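You operate a simulated robot arm through the tools that you are given. There is no shell and no other tool.

You are at the controls of a simulated robot arm. One attempt, no reset.

TASK
Put things in order on the island top. At the end: the brown tea box stands on top of the small board; the white milk bottle stands where the pepper mill stood; the pepper mill stands where the honey jar stood; the honey jar from the island top stands where the brown tea box stood; the red apple is in the black baking tin; whatever was shut is shut again. Leave all else as you found it, and nothing knocked over.

The check looks at the end state, three seconds after you hand in, the way a careful person would. Anything else that was tipped, shoved, dropped, spilled or broken makes it a failure.

THE ROBOT
A 7-joint arm with a two-finger parallel gripper, fixed in place. Base frame: the origin is at the foot of the arm, x ahead of it, y to its left, z up; the work surface is at about z = 0. Units: m, rad, N and s.
With the tool pointing down near the work surface it reaches from about 0.22 to 0.58 m from the base axis. Its first joint turns from -1.152 to 1.152 rad. Payload 2.5 kg.
The tool frame sits at the grasp point between the pads (the TCP): z along the fingers, y along the line on which they close. The tips reach 0.023 m beyond it. Largest opening 0.094 m; finger width 0.038, thickness 0.01; the body of the gripper, 0.054 by 0.096 m, starts 0.039 m behind the TCP.
Orientation is told as [roll, pitch, yaw] about the base's x, y, z axes, in that order, counted from this pose: with the fingers straight down and closing along the base's y, the tool's x points along the base's -x, its y along +y and its z along -z.

THE INTERFACE
- The arm moves only by the tool play_rows. Its argument "commands" is a list of rows, each a list of 3 entries, a list of its own where there are three numbers: the turn, a rotation vector about the tool's x, y, z in degrees, then the shift along the tool's x, y, z in m, then the finger opening in m, from 0 to 0.094. In form: [[[ax, ay, az], [x, y, z], hand], ...]. A call has 1 to 20 rows; each row shifts and turns the commanded pose from where the row before left it, along the tool's axes as they then stand. Each row takes 0.2 s and may step no farther than 0.05 m and 0.15 rad from the row before; otherwise, or with a gripper value out of range, the whole call is refused. Where a pose cannot be reached the arm comes as near as it can. A force on the tool above 40 N (or 10 N above the force at the start of the call, whichever is more), or a blocked arm, ends the call early, and 0.2 s more pass. The fingers move at their own pace (about 0.108 m/s each) and stop on an object; they squeeze with about 40 N. The grip force told is the motor's: it shows also when the fingers shut on nothing. Time passes only in rows, and 0.2 s behind the last, so rows that do not move let the fingers close. It gives the time, the measured TCP pose, the force on the tool (base axes), the opening and the grip force at its end, in the units of the frame above (readings bear some noise), with the torque about the TCP (base axes, N m) and any sound that the robot's microphone picked up.
- Cameras (640 x 400 px; columns grow to the right, rows downward): "scene" is fixed at [0.1141, -0.4227, 0.5157]; the picture's right is [0.79, -0.61, 0.00], its down [-0.50, -0.65, -0.57] and it looks along [0.35, 0.45, -0.82] (base axes); focal length 214 px, centre (320, 200). "wrist" rides on the gripper at [0.086, 0.016, -0.074] in the tool frame; the picture's right is [-0.18, 0.98, 0.00], its down [-0.58, -0.11, -0.81] and it looks along [-0.79, -0.15, 0.59] (tool axes); focal length 243 px, centre (320, 200).
- get_image(camera): a new picture of that camera. The clock stands still meanwhile.
- probe_pixels(camera, pixels): for up to 12 pixels [column, row] of the newest picture of that camera ("zoom" is the newest enlarged one), the place [x, y, z] in the base frame of the surface seen there, good to about 0.002 m. The clock stands still meanwhile.
- enlarge(camera, box): a new picture of the part [left, top, right, bottom] of that camera's present view, enlarged. The clock stands still meanwhile.
- sign_off(): hands the job in; it is judged then, once.

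Open the gripper and draw the arm clear of the work before you hand the job in, unless the task says otherwise.

The tools are called by a JSON object that holds its "method" and its "body". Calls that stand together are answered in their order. play_rows: Moves the arm, as the interface text tells. Its arguments: {"type":"object","properties":{"commands":{"type":"array","items":{"type":"array"}}},"required":["commands"]} The other tools are called the same way: get_image (camera) takes a picture; probe_pixels (camera, pixels) gives the place of the surface under pixels of a picture; enlarge (camera, box) takes an enlarged picture of a part of a camera's view; sign_off () hands the job in.

At the start:

```text
t: 0.0
ee_pos: [0.3642, 0.0778, 0.3011]
orientation: [0.001, 0.0, 0.001]
ft_force: [-0.6, -0.9, -0.5]
wrist_torque: [0.01, 0.02, 0.01]
width: 0.0937
gripper_force: 0.1
```

scene: 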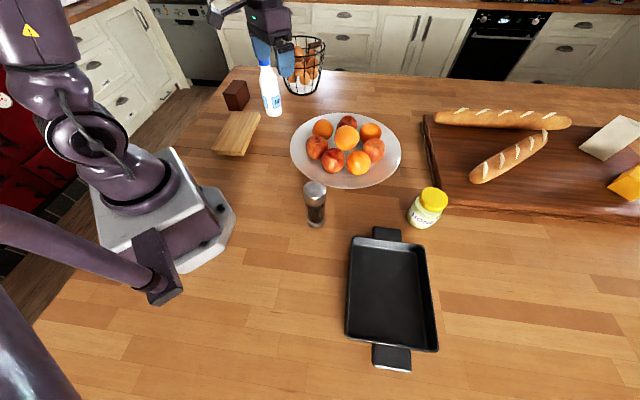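
wrist: 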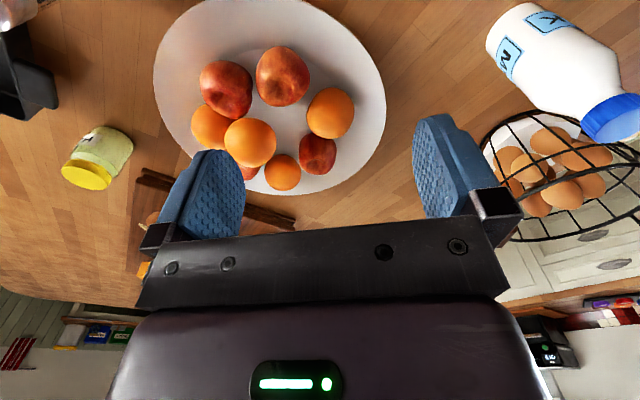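

The scene picture shows the tea box near (236,95), milk bottle (270,90), small board (236,133), pepper mill (315,205), honey jar (427,207), fruit bowl (345,148) and black tin (390,295). I look closer at these before moving.

{"method": "enlarge", "body": {"camera": "scene", "box": [200, 50, 340, 170]}}

{"method": "enlarge", "body": {"camera": "scene", "box": [280, 100, 460, 240]}}

{"method": "enlarge", "body": {"camera": "wrist", "box": [140, 0, 400, 210]}}

```text
3.33 times, centred on (270, 110) of scene
```

zoom: 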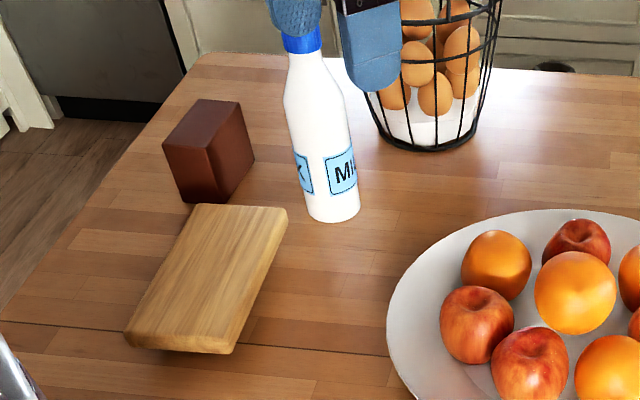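

```text
2.86 times, centred on (370, 170) of scene
```

zoom: 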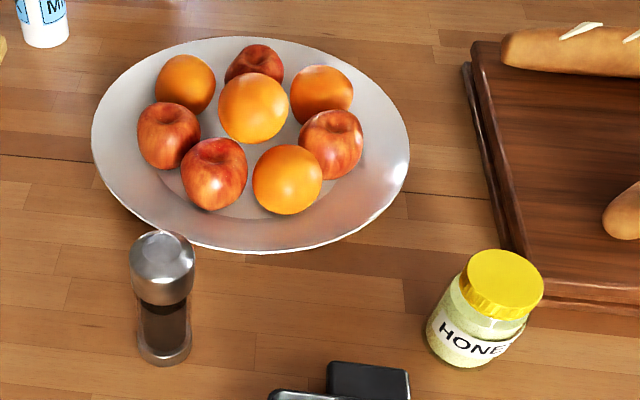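

```text
1.90 times, centred on (270, 105) of wrist
```

zoom: 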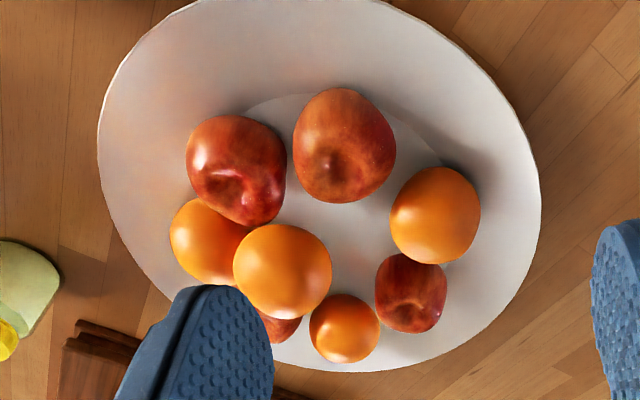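

Four reddish fruits are in the bowl, at scene (347,124), (316,148), (333,160) and (374,150); I need to tell which is the apple. I enlarge them.

{"method": "enlarge", "body": {"camera": "scene", "box": [300, 110, 348, 180]}}

{"method": "enlarge", "body": {"camera": "scene", "box": [332, 110, 396, 180]}}

{"method": "enlarge", "body": {"camera": "wrist", "box": [190, 40, 350, 140]}}

{"method": "enlarge", "body": {"camera": "scene", "box": [0, 0, 640, 400]}}

```text
5.71 times, centred on (324, 145) of scene
```

zoom: 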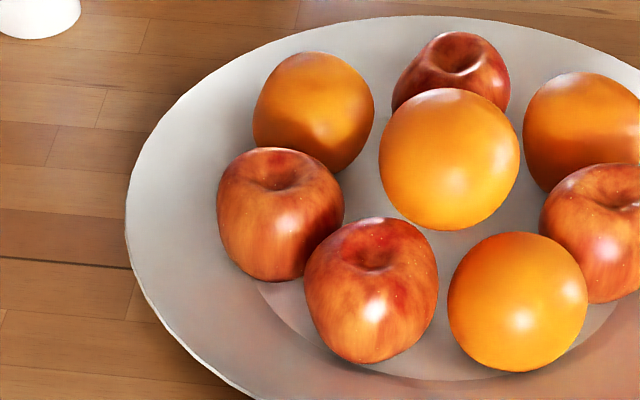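

```text
5.71 times, centred on (364, 145) of scene
```

zoom: 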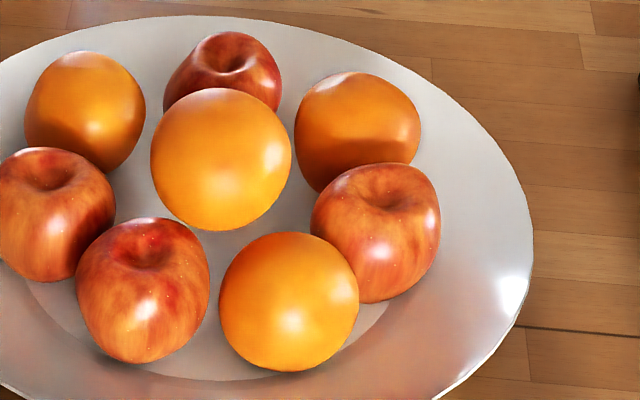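

```text
4.00 times, centred on (270, 90) of wrist
```

zoom: 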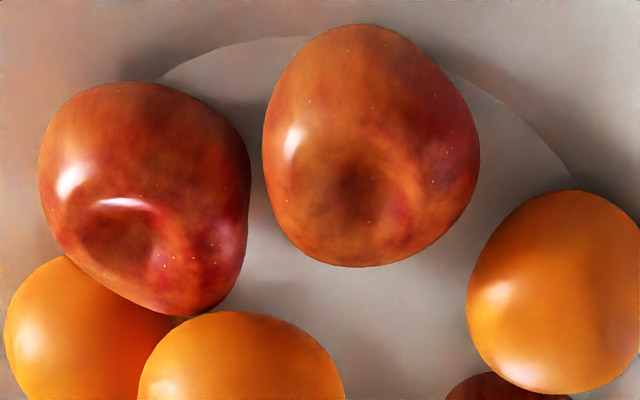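

```text
1.00 times, centred on (320, 200) of scene (not enlarged: the box is as wide or as high as the picture)
```

zoom: 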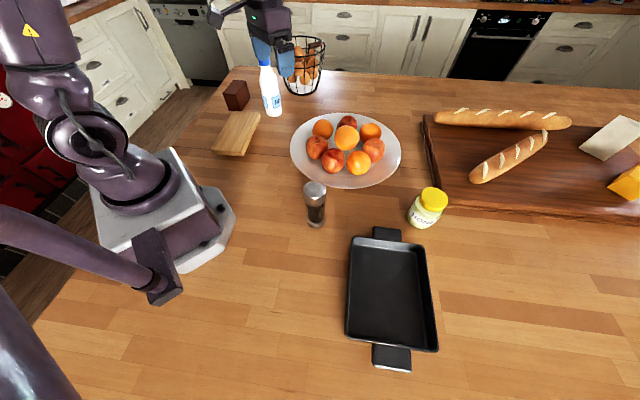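

All four red fruits look like apples and the rest like oranges. I probe the positions of the objects in the scene picture.

{"method": "get_image", "body": {"camera": "scene"}}

{"method": "probe_pixels", "body": {"camera": "scene", "pixels": [[347, 122], [315, 146], [333, 158], [374, 148], [323, 128], [346, 136], [371, 130], [359, 161], [293, 148], [400, 150], [345, 187], [345, 114]]}}

{"method": "probe_pixels", "body": {"camera": "scene", "pixels": [[231, 87], [241, 83], [248, 93], [228, 106], [237, 109], [245, 97], [230, 112], [260, 113], [238, 153], [213, 149], [235, 130], [266, 68]]}}

{"method": "probe_pixels", "body": {"camera": "scene", "pixels": [[315, 187], [307, 195], [323, 195], [317, 226], [309, 222], [433, 193], [427, 199], [440, 199], [418, 226], [410, 218], [430, 226], [267, 112]]}}

{"method": "probe_pixels", "body": {"camera": "scene", "pixels": [[352, 238], [424, 244], [345, 335], [438, 350], [388, 300], [388, 234], [392, 360], [356, 250], [418, 255], [350, 330], [430, 342], [370, 270]]}}

```text
taken
```

scene: 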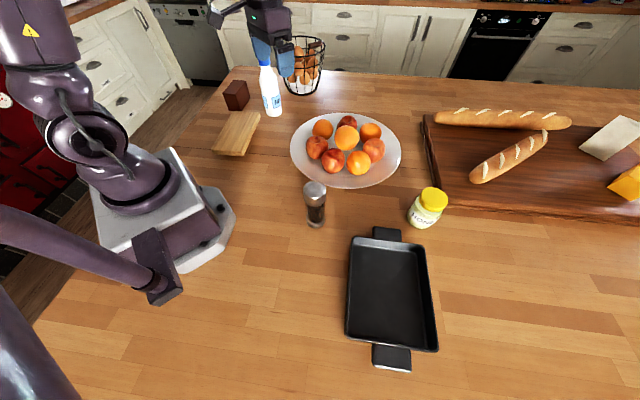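

```text
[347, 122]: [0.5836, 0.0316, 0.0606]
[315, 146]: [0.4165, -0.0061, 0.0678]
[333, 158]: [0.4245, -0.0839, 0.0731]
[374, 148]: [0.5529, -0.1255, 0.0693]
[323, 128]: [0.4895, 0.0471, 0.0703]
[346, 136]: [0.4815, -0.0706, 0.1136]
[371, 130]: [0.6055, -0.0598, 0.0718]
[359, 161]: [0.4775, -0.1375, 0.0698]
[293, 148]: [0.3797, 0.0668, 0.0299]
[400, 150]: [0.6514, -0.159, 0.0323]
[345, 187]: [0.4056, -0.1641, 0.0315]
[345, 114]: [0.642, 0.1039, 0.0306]
```

```text
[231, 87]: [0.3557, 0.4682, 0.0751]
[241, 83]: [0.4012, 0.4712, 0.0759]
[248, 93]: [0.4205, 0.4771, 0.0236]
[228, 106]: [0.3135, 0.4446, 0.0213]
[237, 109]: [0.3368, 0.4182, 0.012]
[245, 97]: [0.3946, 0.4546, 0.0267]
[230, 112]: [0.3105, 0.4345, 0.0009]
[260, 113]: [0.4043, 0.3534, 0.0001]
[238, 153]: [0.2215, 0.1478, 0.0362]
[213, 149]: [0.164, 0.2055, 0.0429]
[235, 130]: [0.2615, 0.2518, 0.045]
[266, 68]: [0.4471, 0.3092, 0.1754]
```

```text
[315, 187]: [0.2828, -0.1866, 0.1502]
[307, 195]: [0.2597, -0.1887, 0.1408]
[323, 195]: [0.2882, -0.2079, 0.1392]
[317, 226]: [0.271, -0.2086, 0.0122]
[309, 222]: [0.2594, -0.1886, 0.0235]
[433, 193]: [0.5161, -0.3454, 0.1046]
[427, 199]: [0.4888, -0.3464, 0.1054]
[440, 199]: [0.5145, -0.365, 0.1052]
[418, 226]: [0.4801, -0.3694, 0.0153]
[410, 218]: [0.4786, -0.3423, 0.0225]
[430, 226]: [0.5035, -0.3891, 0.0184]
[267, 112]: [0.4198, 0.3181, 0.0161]
```

```text
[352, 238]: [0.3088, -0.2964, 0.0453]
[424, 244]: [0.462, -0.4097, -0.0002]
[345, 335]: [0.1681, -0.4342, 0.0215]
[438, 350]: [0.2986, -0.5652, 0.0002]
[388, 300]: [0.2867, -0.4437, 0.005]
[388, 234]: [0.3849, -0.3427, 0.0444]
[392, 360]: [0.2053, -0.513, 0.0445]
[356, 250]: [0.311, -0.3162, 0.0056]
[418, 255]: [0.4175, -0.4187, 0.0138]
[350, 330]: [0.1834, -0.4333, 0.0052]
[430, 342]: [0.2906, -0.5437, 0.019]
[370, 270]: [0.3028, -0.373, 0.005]
```

Positions are roughly known; now I refine the tea box (236,95), milk bottle and board with an enlarged picture so I can find their edges and orientation.

{"method": "enlarge", "body": {"camera": "scene", "box": [205, 70, 285, 120]}}

{"method": "get_image", "body": {"camera": "wrist"}}

```text
8.00 times, centred on (245, 95) of scene
```

zoom: 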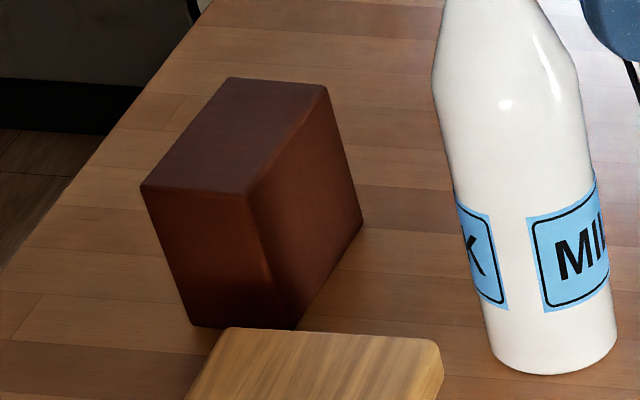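

```text
taken
```

wrist: 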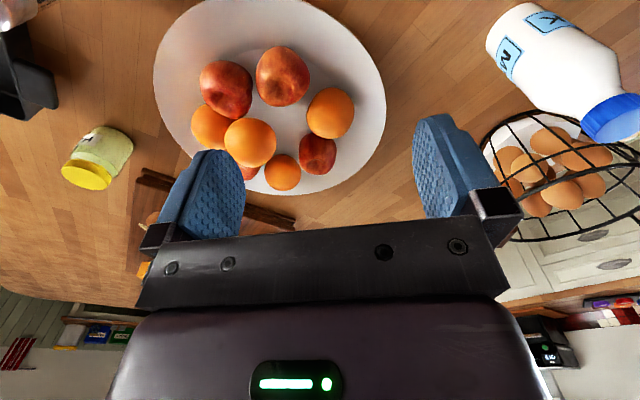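

In the enlarged picture the box's top corners are at (232,80), (322,87), (249,192), (145,187) and bottom ones at (360,225), (291,325), (195,323). I probe them just inside the edges, plus milk bottle points.

{"method": "probe_pixels", "body": {"camera": "zoom", "pixels": [[234, 83], [320, 90], [248, 190], [147, 184], [240, 130], [358, 224], [291, 322], [196, 321], [500, 355], [605, 350], [550, 370], [445, 120]]}}

{"method": "probe_pixels", "body": {"camera": "zoom", "pixels": [[170, 255], [260, 260], [230, 260], [310, 200], [330, 160], [260, 290], [340, 240], [505, 300], [560, 330], [590, 320], [190, 250], [280, 200]]}}

```text
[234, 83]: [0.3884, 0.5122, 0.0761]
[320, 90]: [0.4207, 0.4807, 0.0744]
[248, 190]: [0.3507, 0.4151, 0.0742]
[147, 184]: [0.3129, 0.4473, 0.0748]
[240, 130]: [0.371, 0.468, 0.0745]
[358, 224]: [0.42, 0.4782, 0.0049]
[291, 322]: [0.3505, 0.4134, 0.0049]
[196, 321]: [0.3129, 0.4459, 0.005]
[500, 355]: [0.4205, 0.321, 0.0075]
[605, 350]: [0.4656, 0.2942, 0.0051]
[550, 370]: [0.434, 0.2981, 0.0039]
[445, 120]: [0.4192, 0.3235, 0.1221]
```

```text
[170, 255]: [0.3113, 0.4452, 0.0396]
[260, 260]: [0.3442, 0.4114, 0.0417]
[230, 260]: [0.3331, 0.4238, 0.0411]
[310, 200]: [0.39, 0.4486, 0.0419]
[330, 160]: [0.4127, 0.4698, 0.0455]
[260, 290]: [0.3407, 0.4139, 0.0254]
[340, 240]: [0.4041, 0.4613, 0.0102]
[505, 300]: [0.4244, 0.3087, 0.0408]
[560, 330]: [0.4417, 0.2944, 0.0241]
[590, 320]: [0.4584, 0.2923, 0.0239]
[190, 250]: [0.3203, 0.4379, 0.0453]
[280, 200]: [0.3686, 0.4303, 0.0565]
```

Tea box: centre about (0.368,0.464), long axis at ~41.5°, 0.10×0.05×0.075. Next I enlarge the honey jar (427,207) and pepper mill (315,205).

{"method": "enlarge", "body": {"camera": "scene", "box": [387, 180, 467, 235]}}

{"method": "probe_pixels", "body": {"camera": "zoom", "pixels": [[360, 80], [300, 120], [420, 140], [350, 160], [370, 110], [200, 300], [330, 330], [250, 350], [220, 250], [350, 270], [460, 190], [180, 260]]}}

```text
7.27 times, centred on (427, 208) of scene
```

zoom: 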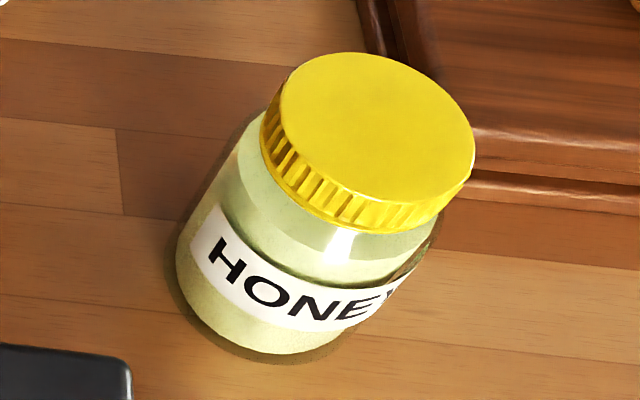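

```text
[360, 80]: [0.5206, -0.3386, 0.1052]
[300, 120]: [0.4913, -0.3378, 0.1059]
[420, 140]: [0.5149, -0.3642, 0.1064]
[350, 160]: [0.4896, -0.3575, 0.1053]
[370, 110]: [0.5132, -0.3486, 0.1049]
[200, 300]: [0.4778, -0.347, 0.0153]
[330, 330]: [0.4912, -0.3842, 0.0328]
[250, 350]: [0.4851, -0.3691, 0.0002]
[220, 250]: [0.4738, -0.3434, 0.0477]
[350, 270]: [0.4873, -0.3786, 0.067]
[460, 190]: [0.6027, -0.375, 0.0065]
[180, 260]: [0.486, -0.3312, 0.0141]
```

The lid ellipse spans about (280,90)-(470,150) in the enlarged view. I probe rim points and body sides to get centre and diameter.

{"method": "probe_pixels", "body": {"camera": "zoom", "pixels": [[345, 56], [286, 90], [284, 130], [320, 175], [380, 197], [440, 190], [468, 160], [460, 120], [420, 80], [265, 150], [430, 230], [340, 225]]}}

{"method": "probe_pixels", "body": {"camera": "zoom", "pixels": [[183, 270], [195, 305], [230, 340], [280, 350], [320, 340], [200, 225], [240, 200], [300, 245], [380, 255], [415, 250], [370, 40], [150, 390]]}}

{"method": "enlarge", "body": {"camera": "scene", "box": [285, 175, 345, 235]}}

```text
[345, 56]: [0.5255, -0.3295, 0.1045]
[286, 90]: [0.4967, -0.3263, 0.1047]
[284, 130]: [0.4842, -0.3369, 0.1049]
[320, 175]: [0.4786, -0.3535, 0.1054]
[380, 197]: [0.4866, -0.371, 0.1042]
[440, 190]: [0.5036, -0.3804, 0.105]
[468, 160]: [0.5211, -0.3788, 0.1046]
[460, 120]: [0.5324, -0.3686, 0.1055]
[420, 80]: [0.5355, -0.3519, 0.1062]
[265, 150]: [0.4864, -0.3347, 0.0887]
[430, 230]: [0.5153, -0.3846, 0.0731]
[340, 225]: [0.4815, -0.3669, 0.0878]
```

```text
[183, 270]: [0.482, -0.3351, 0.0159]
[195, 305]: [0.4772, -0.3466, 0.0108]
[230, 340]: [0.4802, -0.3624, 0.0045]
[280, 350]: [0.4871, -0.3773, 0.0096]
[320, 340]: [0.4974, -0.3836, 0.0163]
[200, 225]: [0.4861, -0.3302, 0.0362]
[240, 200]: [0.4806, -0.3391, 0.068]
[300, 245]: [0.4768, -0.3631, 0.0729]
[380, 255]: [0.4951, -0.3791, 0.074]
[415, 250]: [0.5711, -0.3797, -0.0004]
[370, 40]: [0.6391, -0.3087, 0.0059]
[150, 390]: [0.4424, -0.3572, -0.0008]
```

```text
6.67 times, centred on (315, 205) of scene
```

zoom: 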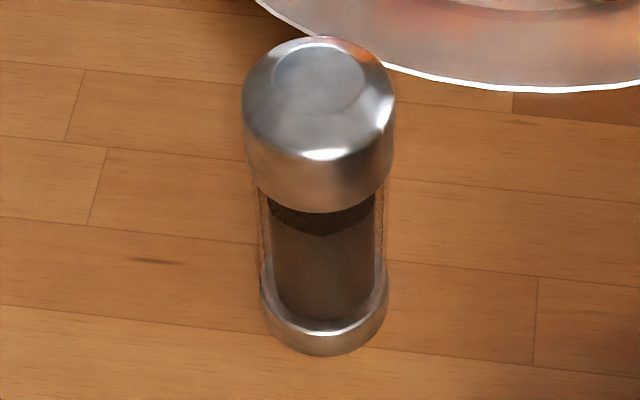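

Honey jar centre ≈ (0.507,-0.354), lid dia 0.057, height 0.105. Now I probe the pepper mill in its enlarged view: cap (318,100), base (325,330).

{"method": "probe_pixels", "body": {"camera": "zoom", "pixels": [[318, 75], [275, 80], [360, 80], [318, 45], [250, 130], [390, 130], [318, 190], [265, 290], [384, 295], [325, 350], [300, 345], [355, 345]]}}

{"method": "probe_pixels", "body": {"camera": "zoom", "pixels": [[246, 110], [392, 110], [300, 205], [340, 208], [270, 185], [380, 175], [275, 250], [375, 260], [325, 260], [280, 335], [375, 335], [318, 150]]}}

{"method": "enlarge", "body": {"camera": "scene", "box": [200, 100, 280, 165]}}

```text
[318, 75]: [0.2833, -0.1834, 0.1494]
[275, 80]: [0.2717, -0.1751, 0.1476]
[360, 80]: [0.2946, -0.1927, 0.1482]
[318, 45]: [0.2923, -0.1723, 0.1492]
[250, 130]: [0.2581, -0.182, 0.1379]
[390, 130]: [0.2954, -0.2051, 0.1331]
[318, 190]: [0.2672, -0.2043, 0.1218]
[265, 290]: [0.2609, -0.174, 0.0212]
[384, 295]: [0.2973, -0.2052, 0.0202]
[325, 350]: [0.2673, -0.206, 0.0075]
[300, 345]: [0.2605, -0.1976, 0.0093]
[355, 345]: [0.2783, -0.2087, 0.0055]
```

```text
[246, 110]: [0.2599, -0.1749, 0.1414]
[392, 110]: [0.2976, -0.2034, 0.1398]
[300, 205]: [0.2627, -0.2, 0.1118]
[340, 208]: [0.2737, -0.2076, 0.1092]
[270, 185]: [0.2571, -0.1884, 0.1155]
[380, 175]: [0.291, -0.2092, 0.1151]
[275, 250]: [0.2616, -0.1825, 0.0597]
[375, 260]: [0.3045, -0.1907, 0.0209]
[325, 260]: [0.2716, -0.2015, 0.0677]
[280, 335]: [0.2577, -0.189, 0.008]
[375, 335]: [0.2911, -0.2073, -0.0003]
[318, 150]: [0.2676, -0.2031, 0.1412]
```

```text
6.15 times, centred on (240, 132) of scene
```

zoom: 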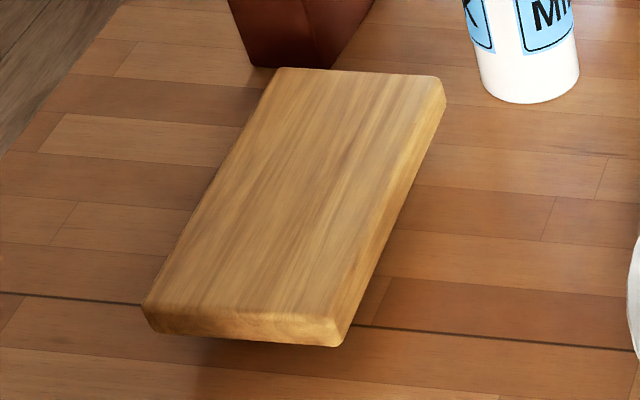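

Pepper mill centre ≈ (0.279,-0.189), dia 0.048, height 0.15. Now I probe the small board's top corners (285,72), (440,85), (335,330), (150,305) and its lower edge.

{"method": "probe_pixels", "body": {"camera": "zoom", "pixels": [[287, 74], [435, 82], [335, 318], [150, 303], [290, 190], [200, 328], [250, 334], [250, 345], [330, 344], [380, 265], [395, 235], [430, 140]]}}

{"method": "probe_pixels", "body": {"camera": "zoom", "pixels": [[240, 319], [240, 329], [240, 341], [240, 350], [240, 360], [150, 320], [180, 335], [370, 290], [360, 320], [300, 100], [380, 100], [300, 290]]}}

```text
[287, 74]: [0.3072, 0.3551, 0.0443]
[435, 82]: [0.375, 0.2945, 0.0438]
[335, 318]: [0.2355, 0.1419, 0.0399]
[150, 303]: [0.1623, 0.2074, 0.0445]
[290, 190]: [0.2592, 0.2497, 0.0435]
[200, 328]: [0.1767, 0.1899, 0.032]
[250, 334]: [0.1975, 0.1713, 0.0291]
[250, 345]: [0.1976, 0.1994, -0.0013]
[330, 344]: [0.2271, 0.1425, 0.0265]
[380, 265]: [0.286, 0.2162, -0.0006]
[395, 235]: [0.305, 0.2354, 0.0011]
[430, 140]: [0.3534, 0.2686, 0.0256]
```

```text
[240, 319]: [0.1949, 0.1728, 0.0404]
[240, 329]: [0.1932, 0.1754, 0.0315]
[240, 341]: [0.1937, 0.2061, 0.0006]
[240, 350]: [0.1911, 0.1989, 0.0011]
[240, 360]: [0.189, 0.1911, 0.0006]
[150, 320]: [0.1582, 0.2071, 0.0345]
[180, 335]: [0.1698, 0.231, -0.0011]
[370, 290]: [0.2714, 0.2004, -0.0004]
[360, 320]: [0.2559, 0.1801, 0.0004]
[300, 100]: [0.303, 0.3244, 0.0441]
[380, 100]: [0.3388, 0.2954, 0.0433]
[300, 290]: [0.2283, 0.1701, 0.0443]
```

The board's underside is at about z=0.026 with counter visible beneath, so it rests on something I can't see yet. I move the open gripper at z=0.30 to about (0.30,0.33) and yaw to 41.5° for a look along that direction.

{"method": "play_rows", "body": {"commands": [[[0, 0, 0], [0.0107, 0.042, 0], 0.094], [[0, 0, 0], [0.0107, 0.042, 0], 0.094], [[0, 0, 0], [0.0107, 0.042, 0], 0.094], [[0, 0, 0], [0.0107, 0.042, 0], 0.094], [[0, 0, 0], [0.0107, 0.042, 0], 0.094], [[0, 0, 0], [0.0107, 0.042, 0], 0.094], [[0, 0, -8.3], [0, 0, 0], 0.094], [[0, 0, -8.3], [0, 0, 0], 0.094], [[0, 0, -8.3], [0, 0, 0], 0.094], [[0, 0, -8.3], [0, 0, 0], 0.094], [[0, 0, -8.3], [0, 0, 0], 0.094], [[0, 0, 0], [0, 0, 0], 0.094]]}}

{"method": "get_image", "body": {"camera": "wrist"}}

{"method": "get_image", "body": {"camera": "scene"}}

```text
t: 2.6
ee_pos: [0.3002, 0.329, 0.3015]
orientation: [-0.001, 0.0, 0.727]
ft_force: [-0.1, -0.7, 0.0]
wrist_torque: [-0.01, 0.02, 0.02]
width: 0.094
gripper_force: 0.1
```

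```text
taken
```

wrist: 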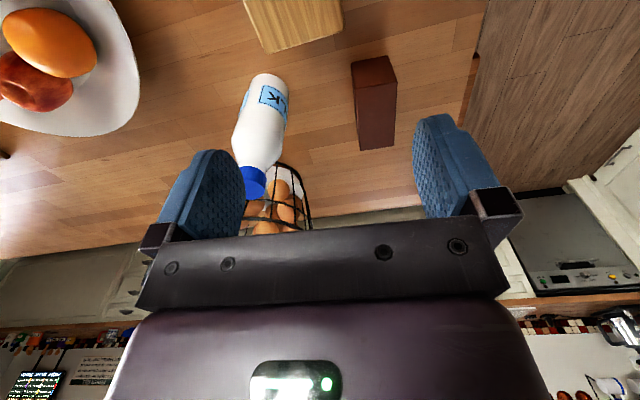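

```text
taken
```

scene: 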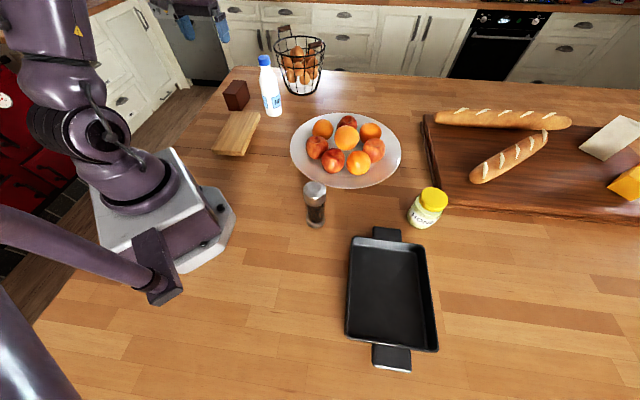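

Wrist view (inverted) shows the tea box at (375,100), milk at (262,130) and the board at (295,20), nothing blocking. To see what props up the board, I move to about (0.28,-0.02), yaw toward +y and tilt the camera flatter.

{"method": "play_rows", "body": {"commands": [[[0, 0, 0], [0.0309, -0.0311, 0], 0.094], [[0, 0, 0], [0.0309, -0.0311, 0], 0.094], [[0, 0, 0], [0.0309, -0.0311, 0], 0.094], [[0, 0, 0], [0.0309, -0.0311, 0], 0.094], [[0, 0, 0], [0.0309, -0.0311, 0], 0.094], [[0, 0, 0], [0.0309, -0.0311, 0], 0.094], [[0, 0, 0], [0.0309, -0.0311, 0], 0.094], [[0, 0, 0], [0.0309, -0.0311, 0], 0.094], [[0, 0, -8.1], [0, 0, 0], 0.094], [[0, 0, -8.1], [0, 0, 0], 0.094], [[0, 0, -8.1], [0, 0, 0], 0.094], [[0, 0, -8.1], [0, 0, 0], 0.094], [[0, 0, -8.1], [0, 0, 0], 0.094], [[0, 0, -8.1], [0, 0, 0], 0.094], [[0, -6.7, 0], [0, 0, 0], 0.094], [[0, -6.7, 0], [0, 0, 0], 0.094], [[0, -6.7, 0], [0, 0, 0], 0.094], [[0, 0, 0], [0, 0, 0], 0.094]]}}

{"method": "get_image", "body": {"camera": "wrist"}}

```text
t: 6.4
ee_pos: [0.2796, -0.0199, 0.3017]
orientation: [0.0, -0.354, 1.574]
ft_force: [0.3, 0.0, -0.2]
wrist_torque: [-0.01, -0.01, 0.0]
width: 0.094
gripper_force: 0.0
```

```text
taken
```

wrist: 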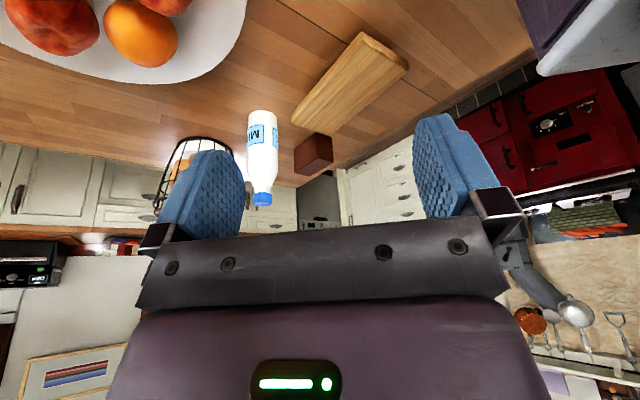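

The pose was reached cleanly; the board shows at (350,85). I go straight down to about z=0.07 for a view under it.

{"method": "play_rows", "body": {"commands": [[[0, 0, 0], [0.0131, 0, 0.036], 0.094], [[0, 0, 0], [0.0131, 0, 0.036], 0.094], [[0, 0, 0], [0.0131, 0, 0.036], 0.094], [[0, 0, 0], [0.0131, 0, 0.036], 0.094], [[0, 0, 0], [0.0131, 0, 0.036], 0.094], [[0, 0, 0], [0.0131, 0, 0.036], 0.094], [[0, 0, 0], [0, 0, 0], 0.094]]}}

{"method": "get_image", "body": {"camera": "wrist"}}

{"method": "enlarge", "body": {"camera": "wrist", "box": [220, 80, 460, 230]}}

```text
t: 8.0
ee_pos: [0.2796, -0.0196, 0.0707]
orientation: [-0.002, -0.352, 1.575]
ft_force: [-0.9, 0.8, 0.2]
wrist_torque: [-0.01, 0.02, 0.01]
width: 0.094
gripper_force: 0.0
```

```text
taken
```

wrist: 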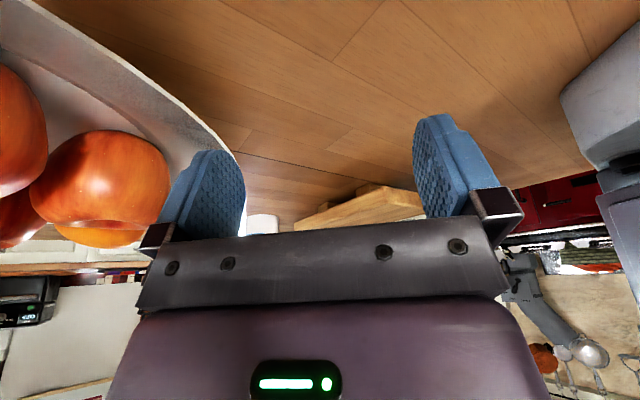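

```text
2.67 times, centred on (340, 155) of wrist
```

zoom: 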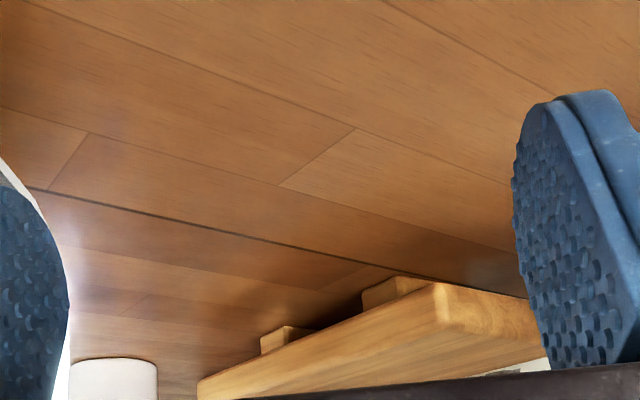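

The board stands on two cross-bar feet, so it's stable. I climb back to z=0.30, level the tool and yaw back to 41.5°.

{"method": "play_rows", "body": {"commands": [[[0, 0, 0], [-0.0131, 0, -0.036], 0.094], [[0, 0, 0], [-0.0131, 0, -0.036], 0.094], [[0, 0, 0], [-0.0131, 0, -0.036], 0.094], [[0, 0, 0], [-0.0131, 0, -0.036], 0.094], [[0, 0, 0], [-0.0131, 0, -0.036], 0.094], [[0, 0, 0], [-0.0131, 0, -0.036], 0.094], [[0, 6.7, 0], [0, 0, 0], 0.094], [[0, 6.7, 0], [0, 0, 0], 0.094], [[0, 6.7, 0], [0, 0, 0], 0.094], [[0, 0, 8.1], [0, 0, 0], 0.094], [[0, 0, 8.1], [0, 0, 0], 0.094], [[0, 0, 8.1], [0, 0, 0], 0.094], [[0, 0, 8.1], [0, 0, 0], 0.094], [[0, 0, 8.1], [0, 0, 0], 0.094], [[0, 0, 8.1], [0, 0, 0], 0.094], [[0, 0, 0], [0, 0, 0], 0.094]]}}

{"method": "play_rows", "body": {"commands": [[[0, 0, 0], [-0.03718, 0.03034, 0], 0.094], [[0, 0, 0], [-0.03718, 0.03034, 0], 0.094], [[0, 0, 0], [-0.03718, 0.03034, 0], 0.094], [[0, 0, 0], [-0.03718, 0.03034, 0], 0.094], [[0, 0, 0], [-0.03718, 0.03034, 0], 0.094], [[0, 0, 0], [-0.03718, 0.03034, 0], 0.094], [[0, 0, 0], [-0.03718, 0.03034, 0], 0.094], [[0, 0, 0], [-0.03718, 0.03034, 0], 0.094], [[0, 0, 0], [-0.03718, 0.03034, 0], 0.094], [[0, 0, 0], [-0.03718, 0.03034, 0], 0.094], [[0, 0, 0], [0, 0, 0], 0.094]]}}

{"method": "get_image", "body": {"camera": "scene"}}

{"method": "get_image", "body": {"camera": "wrist"}}

```text
t: 11.4
ee_pos: [0.2801, -0.0201, 0.302]
orientation: [0.001, 0.0, 0.722]
ft_force: [-0.3, -0.2, -0.4]
wrist_torque: [0.02, -0.01, 0.0]
width: 0.094
gripper_force: 0.0
```

```text
t: 13.8
ee_pos: [0.3576, 0.454, 0.3009]
orientation: [-0.001, 0.002, 0.725]
ft_force: [0.2, 0.6, 0.7]
wrist_torque: [0.04, 0.01, -0.02]
width: 0.0936
gripper_force: 0.0
```

```text
taken
```

scene: 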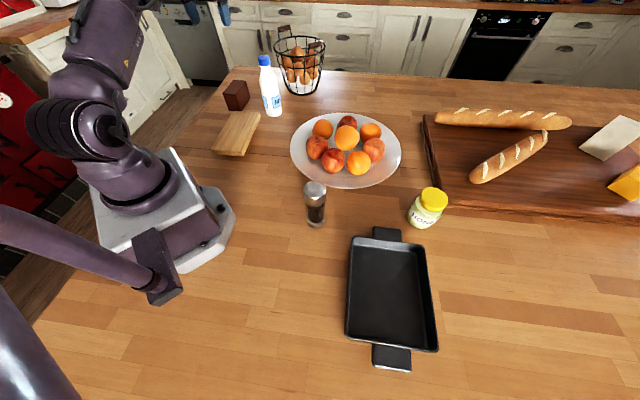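

```text
taken
```

wrist: 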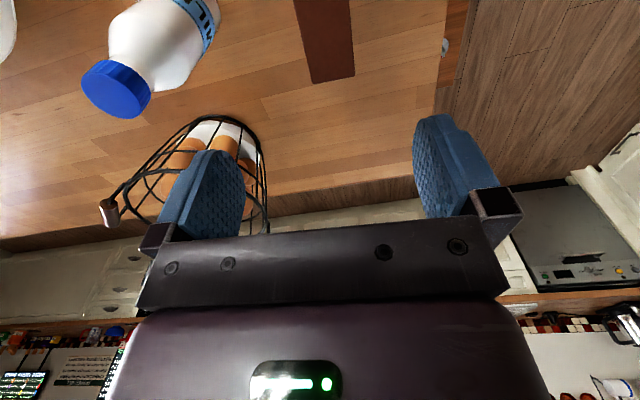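

I'm above the tea box (wrist picture shows it at (325,40), lined up between the fingers). I descend to z≈0.10 and check the alignment from both cameras.

{"method": "play_rows", "body": {"commands": [[[0, 0, 0], [0, 0, 0.04], 0.094], [[0, 0, 0], [0, 0, 0.04], 0.094], [[0, 0, 0], [0, 0, 0.04], 0.094], [[0, 0, 0], [0, 0, 0.04], 0.094], [[0, 0, 0], [0, 0, 0.035], 0.094], [[0, 0, 0], [0, 0, 0], 0.094]]}}

{"method": "enlarge", "body": {"camera": "scene", "box": [190, 50, 300, 140]}}

{"method": "get_image", "body": {"camera": "wrist"}}

```text
t: 15.2
ee_pos: [0.3573, 0.4543, 0.1057]
orientation: [0.0, 0.0, 0.725]
ft_force: [-0.2, 0.0, 0.0]
wrist_torque: [0.01, 0.01, 0.01]
width: 0.094
gripper_force: 0.1
```

```text
4.44 times, centred on (245, 95) of scene
```

zoom: 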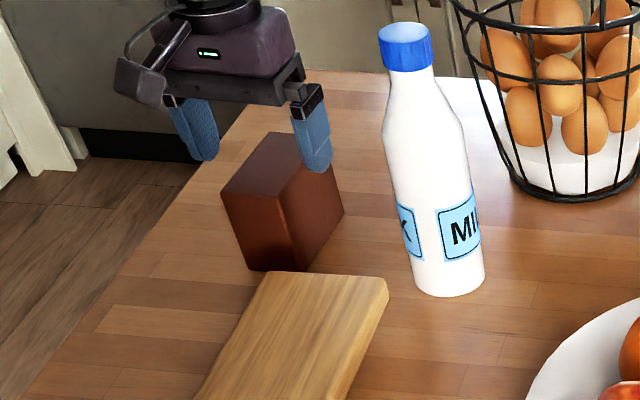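

```text
taken
```

wrist: 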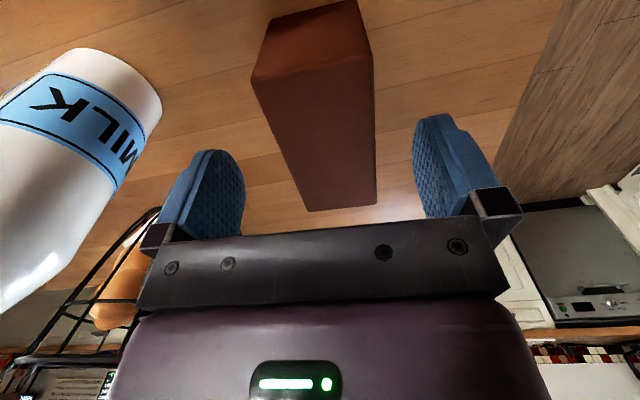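

The box sits between the fingers (wrist columns 250-375 between pads at 240 and 415). I go down 0.06 and close on it.

{"method": "play_rows", "body": {"commands": [[[0, 0, 0], [0, 0, 0.03], 0.094], [[0, 0, 0], [0, 0, 0.03], 0.094], [[0, 0, 0], [0, 0, 0], 0.094], [[0, 0, 0], [0, 0, 0], 0.06], [[0, 0, 0], [0, 0, 0], 0.04], [[0, 0, 0], [0, 0, 0], 0.03], [[0, 0, 0], [0, 0, 0], 0.03]]}}

{"method": "enlarge", "body": {"camera": "scene", "box": [190, 50, 300, 140]}}

```text
t: 16.8
ee_pos: [0.3564, 0.4543, 0.0468]
orientation: [-0.001, 0.0, 0.725]
ft_force: [-0.5, -1.0, 0.2]
wrist_torque: [0.02, 0.03, 0.01]
width: 0.0547
gripper_force: 39.9
```

```text
4.44 times, centred on (245, 95) of scene
```

zoom: 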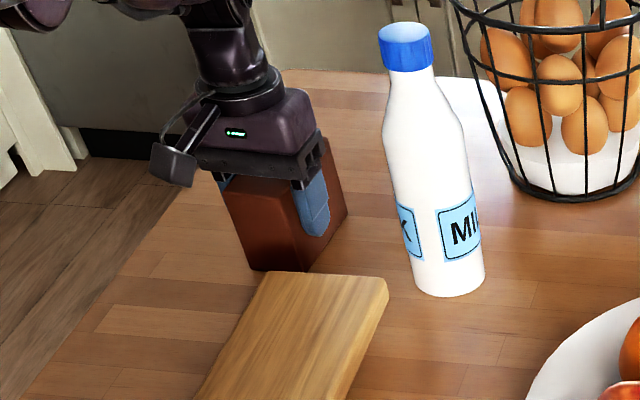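

Gripped at 0.0547 m width. I lift 0.12 m, carry the box over the board centre (0.270,0.250) and turn it to match the board's 45.6°.

{"method": "play_rows", "body": {"commands": [[[0, 0, 0], [0, 0, -0.02], 0.03], [[0, 0, 0], [0, 0, -0.035], 0.03], [[0, 0, 0], [0, 0, -0.035], 0.03], [[0, 0, 0], [0, 0, -0.03], 0.03], [[0, 0, 0], [0.03582, -0.01613, 0], 0.03], [[0, 0, 0], [0.03582, -0.01613, 0], 0.03], [[0, 0, 0], [0.03582, -0.01613, 0], 0.03], [[0, 0, 0], [0.03582, -0.01613, 0], 0.03], [[0, 0, 0], [0.03582, -0.01613, 0], 0.03], [[0, 0, 0], [0.03582, -0.01613, 0], 0.03], [[0, 0, -4.1], [0, 0, 0], 0.03], [[0, 0, 0], [0, 0, 0], 0.03]]}}

{"method": "enlarge", "body": {"camera": "scene", "box": [180, 50, 300, 170]}}

{"method": "get_image", "body": {"camera": "wrist"}}

```text
t: 19.4
ee_pos: [0.2616, 0.2382, 0.1655]
orientation: [-0.001, 0.0, 0.797]
ft_force: [-0.1, -0.5, 0.6]
wrist_torque: [-0.01, 0.0, -0.03]
width: 0.0299
gripper_force: 0.0
```

```text
3.33 times, centred on (240, 110) of scene
```

zoom: 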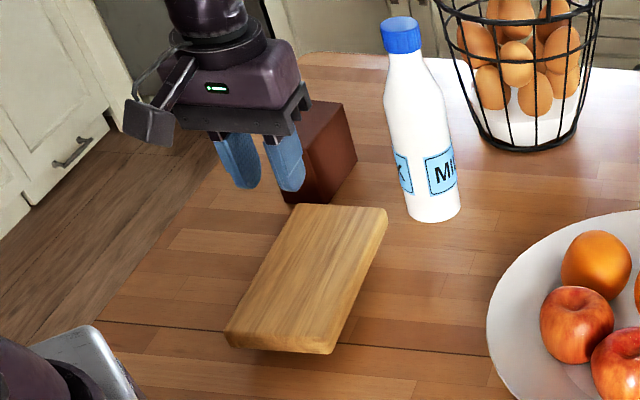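

```text
taken
```

wrist: 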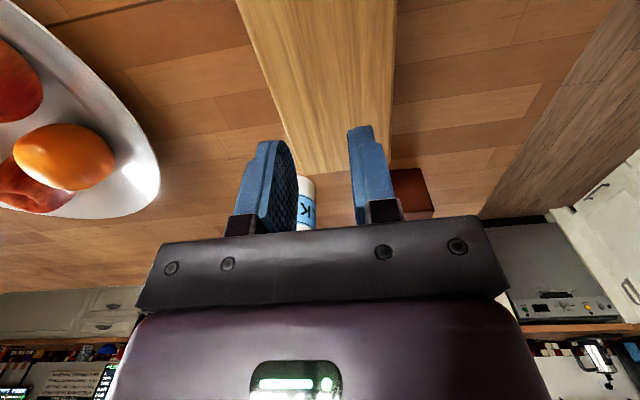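

The box is not in the gripper: width 0.0299, no force, and the box is still near its old place at zoom (325,150). I check where it stands now.

{"method": "enlarge", "body": {"camera": "scene", "box": [205, 70, 285, 120]}}

{"method": "probe_pixels", "body": {"camera": "zoom", "pixels": [[234, 83], [320, 90], [248, 190], [147, 184], [240, 130], [358, 224], [291, 322], [196, 321], [170, 255], [260, 260], [310, 200], [330, 160]]}}

```text
8.00 times, centred on (245, 95) of scene
```

zoom: 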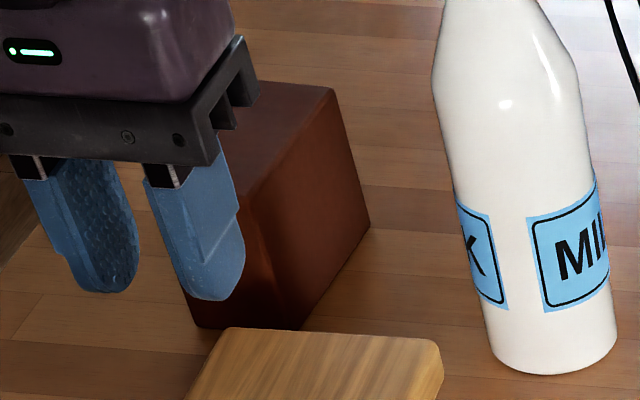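

```text
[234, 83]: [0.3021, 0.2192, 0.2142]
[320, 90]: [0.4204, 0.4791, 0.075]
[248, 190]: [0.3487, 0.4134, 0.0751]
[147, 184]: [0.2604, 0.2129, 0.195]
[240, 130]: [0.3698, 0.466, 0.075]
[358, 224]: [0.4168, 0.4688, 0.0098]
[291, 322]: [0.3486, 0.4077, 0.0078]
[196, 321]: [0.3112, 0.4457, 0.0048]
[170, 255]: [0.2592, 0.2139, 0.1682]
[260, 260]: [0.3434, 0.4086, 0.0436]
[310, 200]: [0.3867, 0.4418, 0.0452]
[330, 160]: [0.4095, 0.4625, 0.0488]
```

The box is upright and shifted only a few mm, so it slipped out right at the lift. I open, rise and return above it at z=0.30 to re-measure it unobstructed.

{"method": "play_rows", "body": {"commands": [[[0, 0, 4.1], [0, 0, -0.045], 0.094], [[0, 0, 0], [0, 0, -0.045], 0.094], [[0, 0, 0], [0, 0, -0.045], 0.094], [[0, 0, 0], [-0.03582, 0.01613, 0], 0.094], [[0, 0, 0], [-0.03582, 0.01613, 0], 0.094], [[0, 0, 0], [-0.03582, 0.01613, 0], 0.094], [[0, 0, 0], [-0.03582, 0.01613, 0], 0.094], [[0, 0, 0], [-0.03582, 0.01613, 0], 0.094], [[0, 0, 0], [-0.03582, 0.01613, 0], 0.094], [[0, 0, 0], [0, 0, 0], 0.094]]}}

{"method": "enlarge", "body": {"camera": "scene", "box": [205, 70, 285, 120]}}

{"method": "probe_pixels", "body": {"camera": "zoom", "pixels": [[238, 86], [324, 92], [250, 192], [150, 184], [240, 130], [366, 222], [298, 325], [196, 323], [170, 255], [260, 260], [310, 200], [330, 160]]}}

```text
t: 21.6
ee_pos: [0.3562, 0.4536, 0.3012]
orientation: [-0.002, -0.001, 0.726]
ft_force: [0.1, -0.4, -0.2]
wrist_torque: [-0.03, 0.0, -0.02]
width: 0.0939
gripper_force: 0.0
```

```text
8.00 times, centred on (245, 95) of scene
```

zoom: 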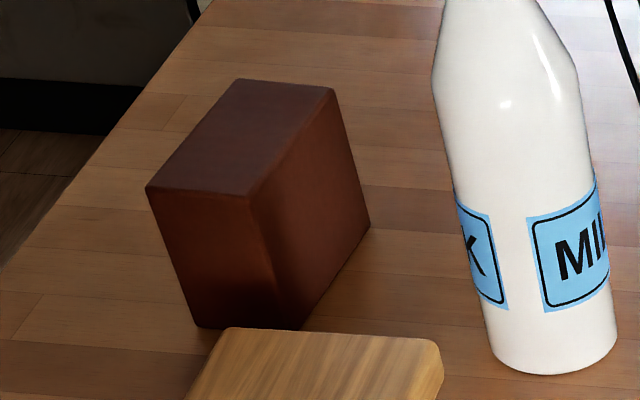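

```text
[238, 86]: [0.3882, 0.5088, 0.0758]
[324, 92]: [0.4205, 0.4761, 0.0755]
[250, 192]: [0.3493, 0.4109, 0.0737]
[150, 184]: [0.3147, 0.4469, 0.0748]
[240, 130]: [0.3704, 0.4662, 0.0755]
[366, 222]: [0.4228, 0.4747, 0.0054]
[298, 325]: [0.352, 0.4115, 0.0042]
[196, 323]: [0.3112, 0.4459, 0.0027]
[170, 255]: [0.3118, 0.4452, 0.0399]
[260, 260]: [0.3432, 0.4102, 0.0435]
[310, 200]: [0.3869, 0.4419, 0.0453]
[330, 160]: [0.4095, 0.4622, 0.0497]
```

The box now centres at (0.368,0.461), still at 41°. I go down over its centre this time, lower (TCP z≈0.042), and close with full command before a very small test lift.

{"method": "play_rows", "body": {"commands": [[[0, 0, 0], [-0.0117, 0, 0], 0.094], [[0, 0, 0], [0, 0, 0.045], 0.094], [[0, 0, 0], [0, 0, 0.045], 0.094], [[0, 0, 0], [0, 0, 0.045], 0.094], [[0, 0, 0], [0, 0, 0.045], 0.094], [[0, 0, 0], [0, 0, 0.04], 0.094], [[0, 0, 0], [0, 0, 0.025], 0.094], [[0, 0, 0], [0, 0, 0.014], 0.094], [[0, 0, 0], [0, 0, 0], 0.094]]}}

{"method": "play_rows", "body": {"commands": [[[0, 0, 0], [0, 0, 0], 0.0], [[0, 0, 0], [0, 0, 0], 0.0], [[0, 0, 0], [0, 0, 0], 0.0], [[0, 0, 0], [0, 0, 0], 0.0]]}}

{"method": "play_rows", "body": {"commands": [[[0, 0, 0], [0, 0, -0.004], 0.0], [[0, 0, 0], [0, 0, 0], 0.0]]}}

{"method": "get_image", "body": {"camera": "wrist"}}

```text
t: 23.6
ee_pos: [0.3604, 0.4571, 0.0399]
orientation: [-0.001, 0.0, 0.726]
ft_force: [0.6, 0.3, -0.4]
wrist_torque: [0.02, -0.03, -0.02]
width: 0.0939
gripper_force: 0.0
out of reach, approached as far as the arm can: row 1
```

```text
t: 24.6
ee_pos: [0.3609, 0.4568, 0.0396]
orientation: [0.0, 0.001, 0.726]
ft_force: [0.2, -0.6, 0.2]
wrist_torque: [0.02, -0.06, -0.03]
width: 0.0547
gripper_force: 40.0
```

```text
t: 25.2
ee_pos: [0.3611, 0.4568, 0.0455]
orientation: [0.002, 0.001, 0.726]
ft_force: [1.2, 0.0, -1.8]
wrist_torque: [-0.02, 0.02, -0.01]
width: 0.0547
gripper_force: 40.0
```

```text
taken
```

wrist: 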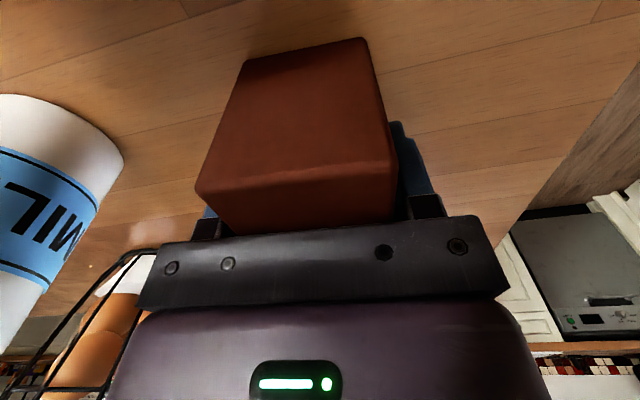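

The grip holds at 40 N and the tool reads about -1.8 N of weight. I lift another centimetre slowly and check.

{"method": "play_rows", "body": {"commands": [[[0, 0, 0], [0, 0, -0.005], 0.0], [[0, 0, 0], [0, 0, -0.005], 0.0], [[0, 0, 0], [0, 0, 0], 0.0]]}}

{"method": "enlarge", "body": {"camera": "scene", "box": [190, 50, 300, 140]}}

```text
t: 26.0
ee_pos: [0.3603, 0.4555, 0.0544]
orientation: [0.002, 0.0, 0.725]
ft_force: [0.9, 0.4, -1.3]
wrist_torque: [-0.01, 0.02, 0.03]
width: 0.0546
gripper_force: 40.5
```

```text
4.44 times, centred on (245, 95) of scene
```

zoom: 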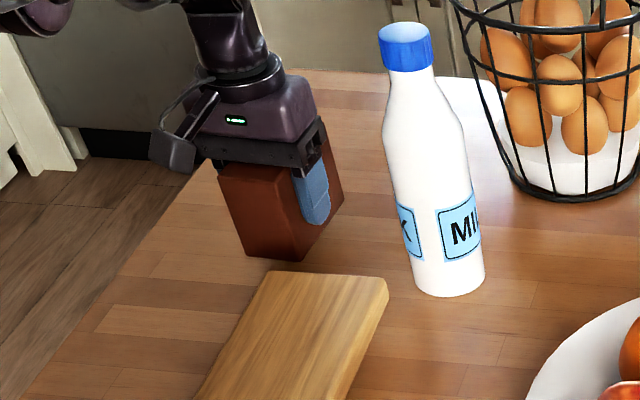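

The box is now coming up with the gripper (its lower corner rose from zoom row 270 to 260). I keep lifting slowly to about z=0.12.

{"method": "play_rows", "body": {"commands": [[[0, 0, 0], [0, 0, -0.007], 0.0], [[0, 0, 0], [0, 0, -0.008], 0.0], [[0, 0, 0], [0, 0, -0.01], 0.0], [[0, 0, 0], [0, 0, -0.01], 0.0], [[0, 0, 0], [0, 0, -0.01], 0.0], [[0, 0, 0], [0, 0, -0.01], 0.0], [[0, 0, 0], [0, 0, -0.01], 0.0], [[0, 0, 0], [0, 0, 0], 0.0]]}}

{"method": "enlarge", "body": {"camera": "scene", "box": [190, 50, 300, 140]}}

{"method": "get_image", "body": {"camera": "wrist"}}

```text
t: 27.8
ee_pos: [0.3609, 0.4564, 0.1189]
orientation: [0.0, 0.0, 0.724]
ft_force: [-1.0, 0.4, -1.7]
wrist_torque: [-0.03, -0.01, -0.07]
width: 0.0545
gripper_force: 39.5
```

```text
4.44 times, centred on (245, 95) of scene
```

zoom: 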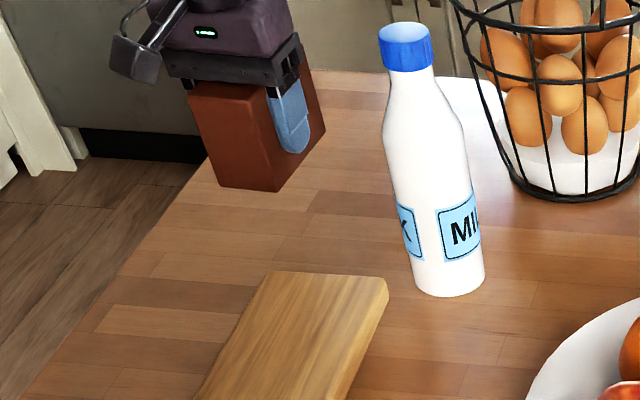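

```text
taken
```

wrist: 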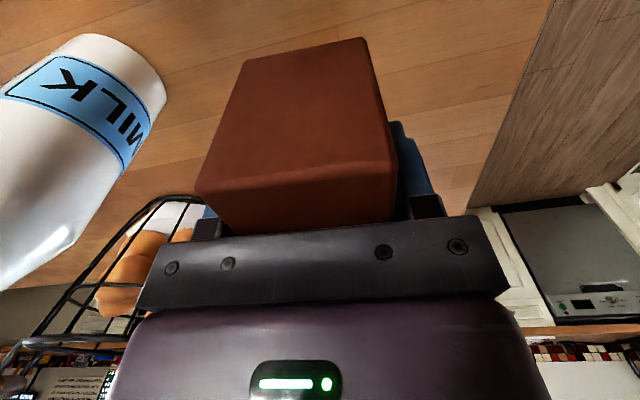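

The box is held firmly (width 0.0545, weight ~1.7 N). I probe its lower edge to know its height relative to the TCP.

{"method": "probe_pixels", "body": {"camera": "zoom", "pixels": [[275, 186], [222, 184], [245, 150], [240, 184], [300, 168], [192, 90], [310, 140], [230, 100]]}}

```text
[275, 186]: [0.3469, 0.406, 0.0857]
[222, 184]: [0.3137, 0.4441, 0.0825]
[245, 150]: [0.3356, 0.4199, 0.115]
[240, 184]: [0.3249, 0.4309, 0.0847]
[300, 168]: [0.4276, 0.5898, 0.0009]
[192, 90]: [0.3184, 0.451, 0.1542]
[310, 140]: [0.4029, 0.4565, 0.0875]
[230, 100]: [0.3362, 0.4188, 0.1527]
```

Bottom is at ~0.08 with TCP 0.119, so no slip. I carry it slowly over the board and turn 4.1°.

{"method": "play_rows", "body": {"commands": [[[0, 0, 0], [0, 0, -0.01], 0.0], [[0, 0, 0], [0, 0, -0.01], 0.0], [[0, 0, 0], [0.012, -0.0053, 0], 0.0], [[0, 0, 0], [0.0266, -0.01186, 0], 0.0], [[0, 0, 0], [0.0266, -0.01186, 0], 0.0], [[0, 0, 0], [0.0266, -0.01186, 0], 0.0], [[0, 0, 0], [0.0266, -0.01186, 0], 0.0], [[0, 0, 0], [0.0266, -0.01186, 0], 0.0], [[0, 0, 0], [0.0266, -0.01186, 0], 0.0], [[0, 0, 0], [0.0266, -0.01186, 0], 0.0], [[0, 0, 0], [0.0146, -0.0066, 0], 0.0], [[0, 0, -4.1], [0, 0, 0], 0.0], [[0, 0, 0], [0, 0, 0], 0.0]]}}

{"method": "enlarge", "body": {"camera": "scene", "box": [180, 50, 300, 170]}}

{"method": "get_image", "body": {"camera": "wrist"}}

```text
t: 30.6
ee_pos: [0.2646, 0.2438, 0.14]
orientation: [-0.001, -0.001, 0.797]
ft_force: [0.5, -0.3, -2.3]
wrist_torque: [-0.04, -0.01, 0.0]
width: 0.0548
gripper_force: 39.8
```

```text
3.33 times, centred on (240, 110) of scene
```

zoom: 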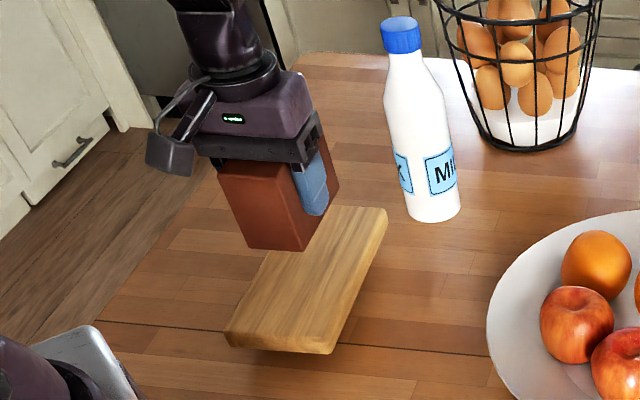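

```text
taken
```

wrist: 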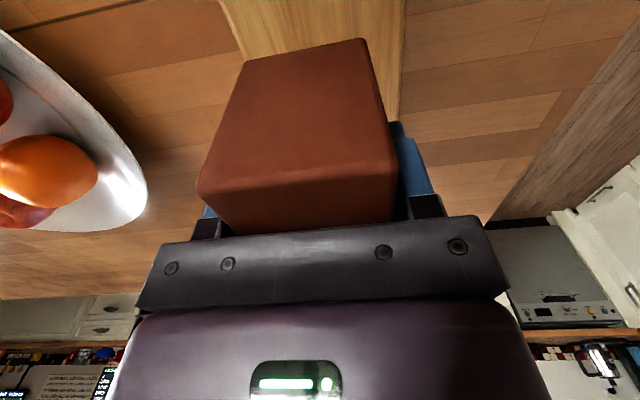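

Positioned over the board centre. I lower by 0.05 in gentle steps toward contact at TCP z≈0.084.

{"method": "play_rows", "body": {"commands": [[[0, 0, 0], [0, 0, 0.015], 0.0], [[0, 0, 0], [0, 0, 0.015], 0.0], [[0, 0, 0], [0, 0, 0.01], 0.0], [[0, 0, 0], [0, 0, 0.007], 0.0], [[0, 0, 0], [0, 0, 0.004], 0.0], [[0, 0, 0], [0, 0, 0], 0.0]]}}

{"method": "play_rows", "body": {"commands": [[[0, 0, 0], [0, 0, 0.003], 0.0], [[0, 0, 0], [0, 0, 0], 0.0]]}}

```text
t: 32.0
ee_pos: [0.2642, 0.2437, 0.0879]
orientation: [-0.001, -0.001, 0.798]
ft_force: [-0.5, 0.2, -1.0]
wrist_torque: [-0.02, 0.03, 0.01]
width: 0.0547
gripper_force: 39.6
```

```text
t: 32.6
ee_pos: [0.2641, 0.2425, 0.0849]
orientation: [0.001, -0.001, 0.795]
ft_force: [0.9, 0.3, -1.4]
wrist_torque: [-0.02, -0.02, -0.02]
width: 0.0548
gripper_force: 39.6
```

The tool still bears the weight (-1.4 N), so I lower another 2 mm to feel for contact.

{"method": "play_rows", "body": {"commands": [[[0, 0, 0], [0, 0, 0.002], 0.0], [[0, 0, 0], [0, 0, 0], 0.0]]}}

{"method": "enlarge", "body": {"camera": "scene", "box": [200, 70, 280, 170]}}

```text
t: 33.2
ee_pos: [0.2641, 0.2434, 0.0839]
orientation: [0.0, 0.0, 0.799]
ft_force: [-9.5, -7.9, 30.7]
wrist_torque: [0.03, 0.14, 0.03]
width: 0.0548
gripper_force: 40.1
```

```text
4.00 times, centred on (240, 120) of scene
```

zoom: 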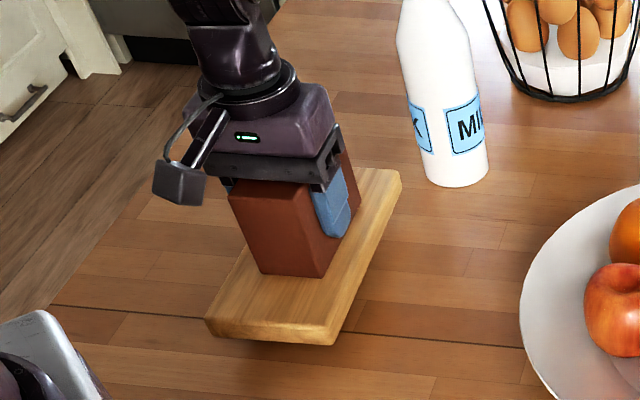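

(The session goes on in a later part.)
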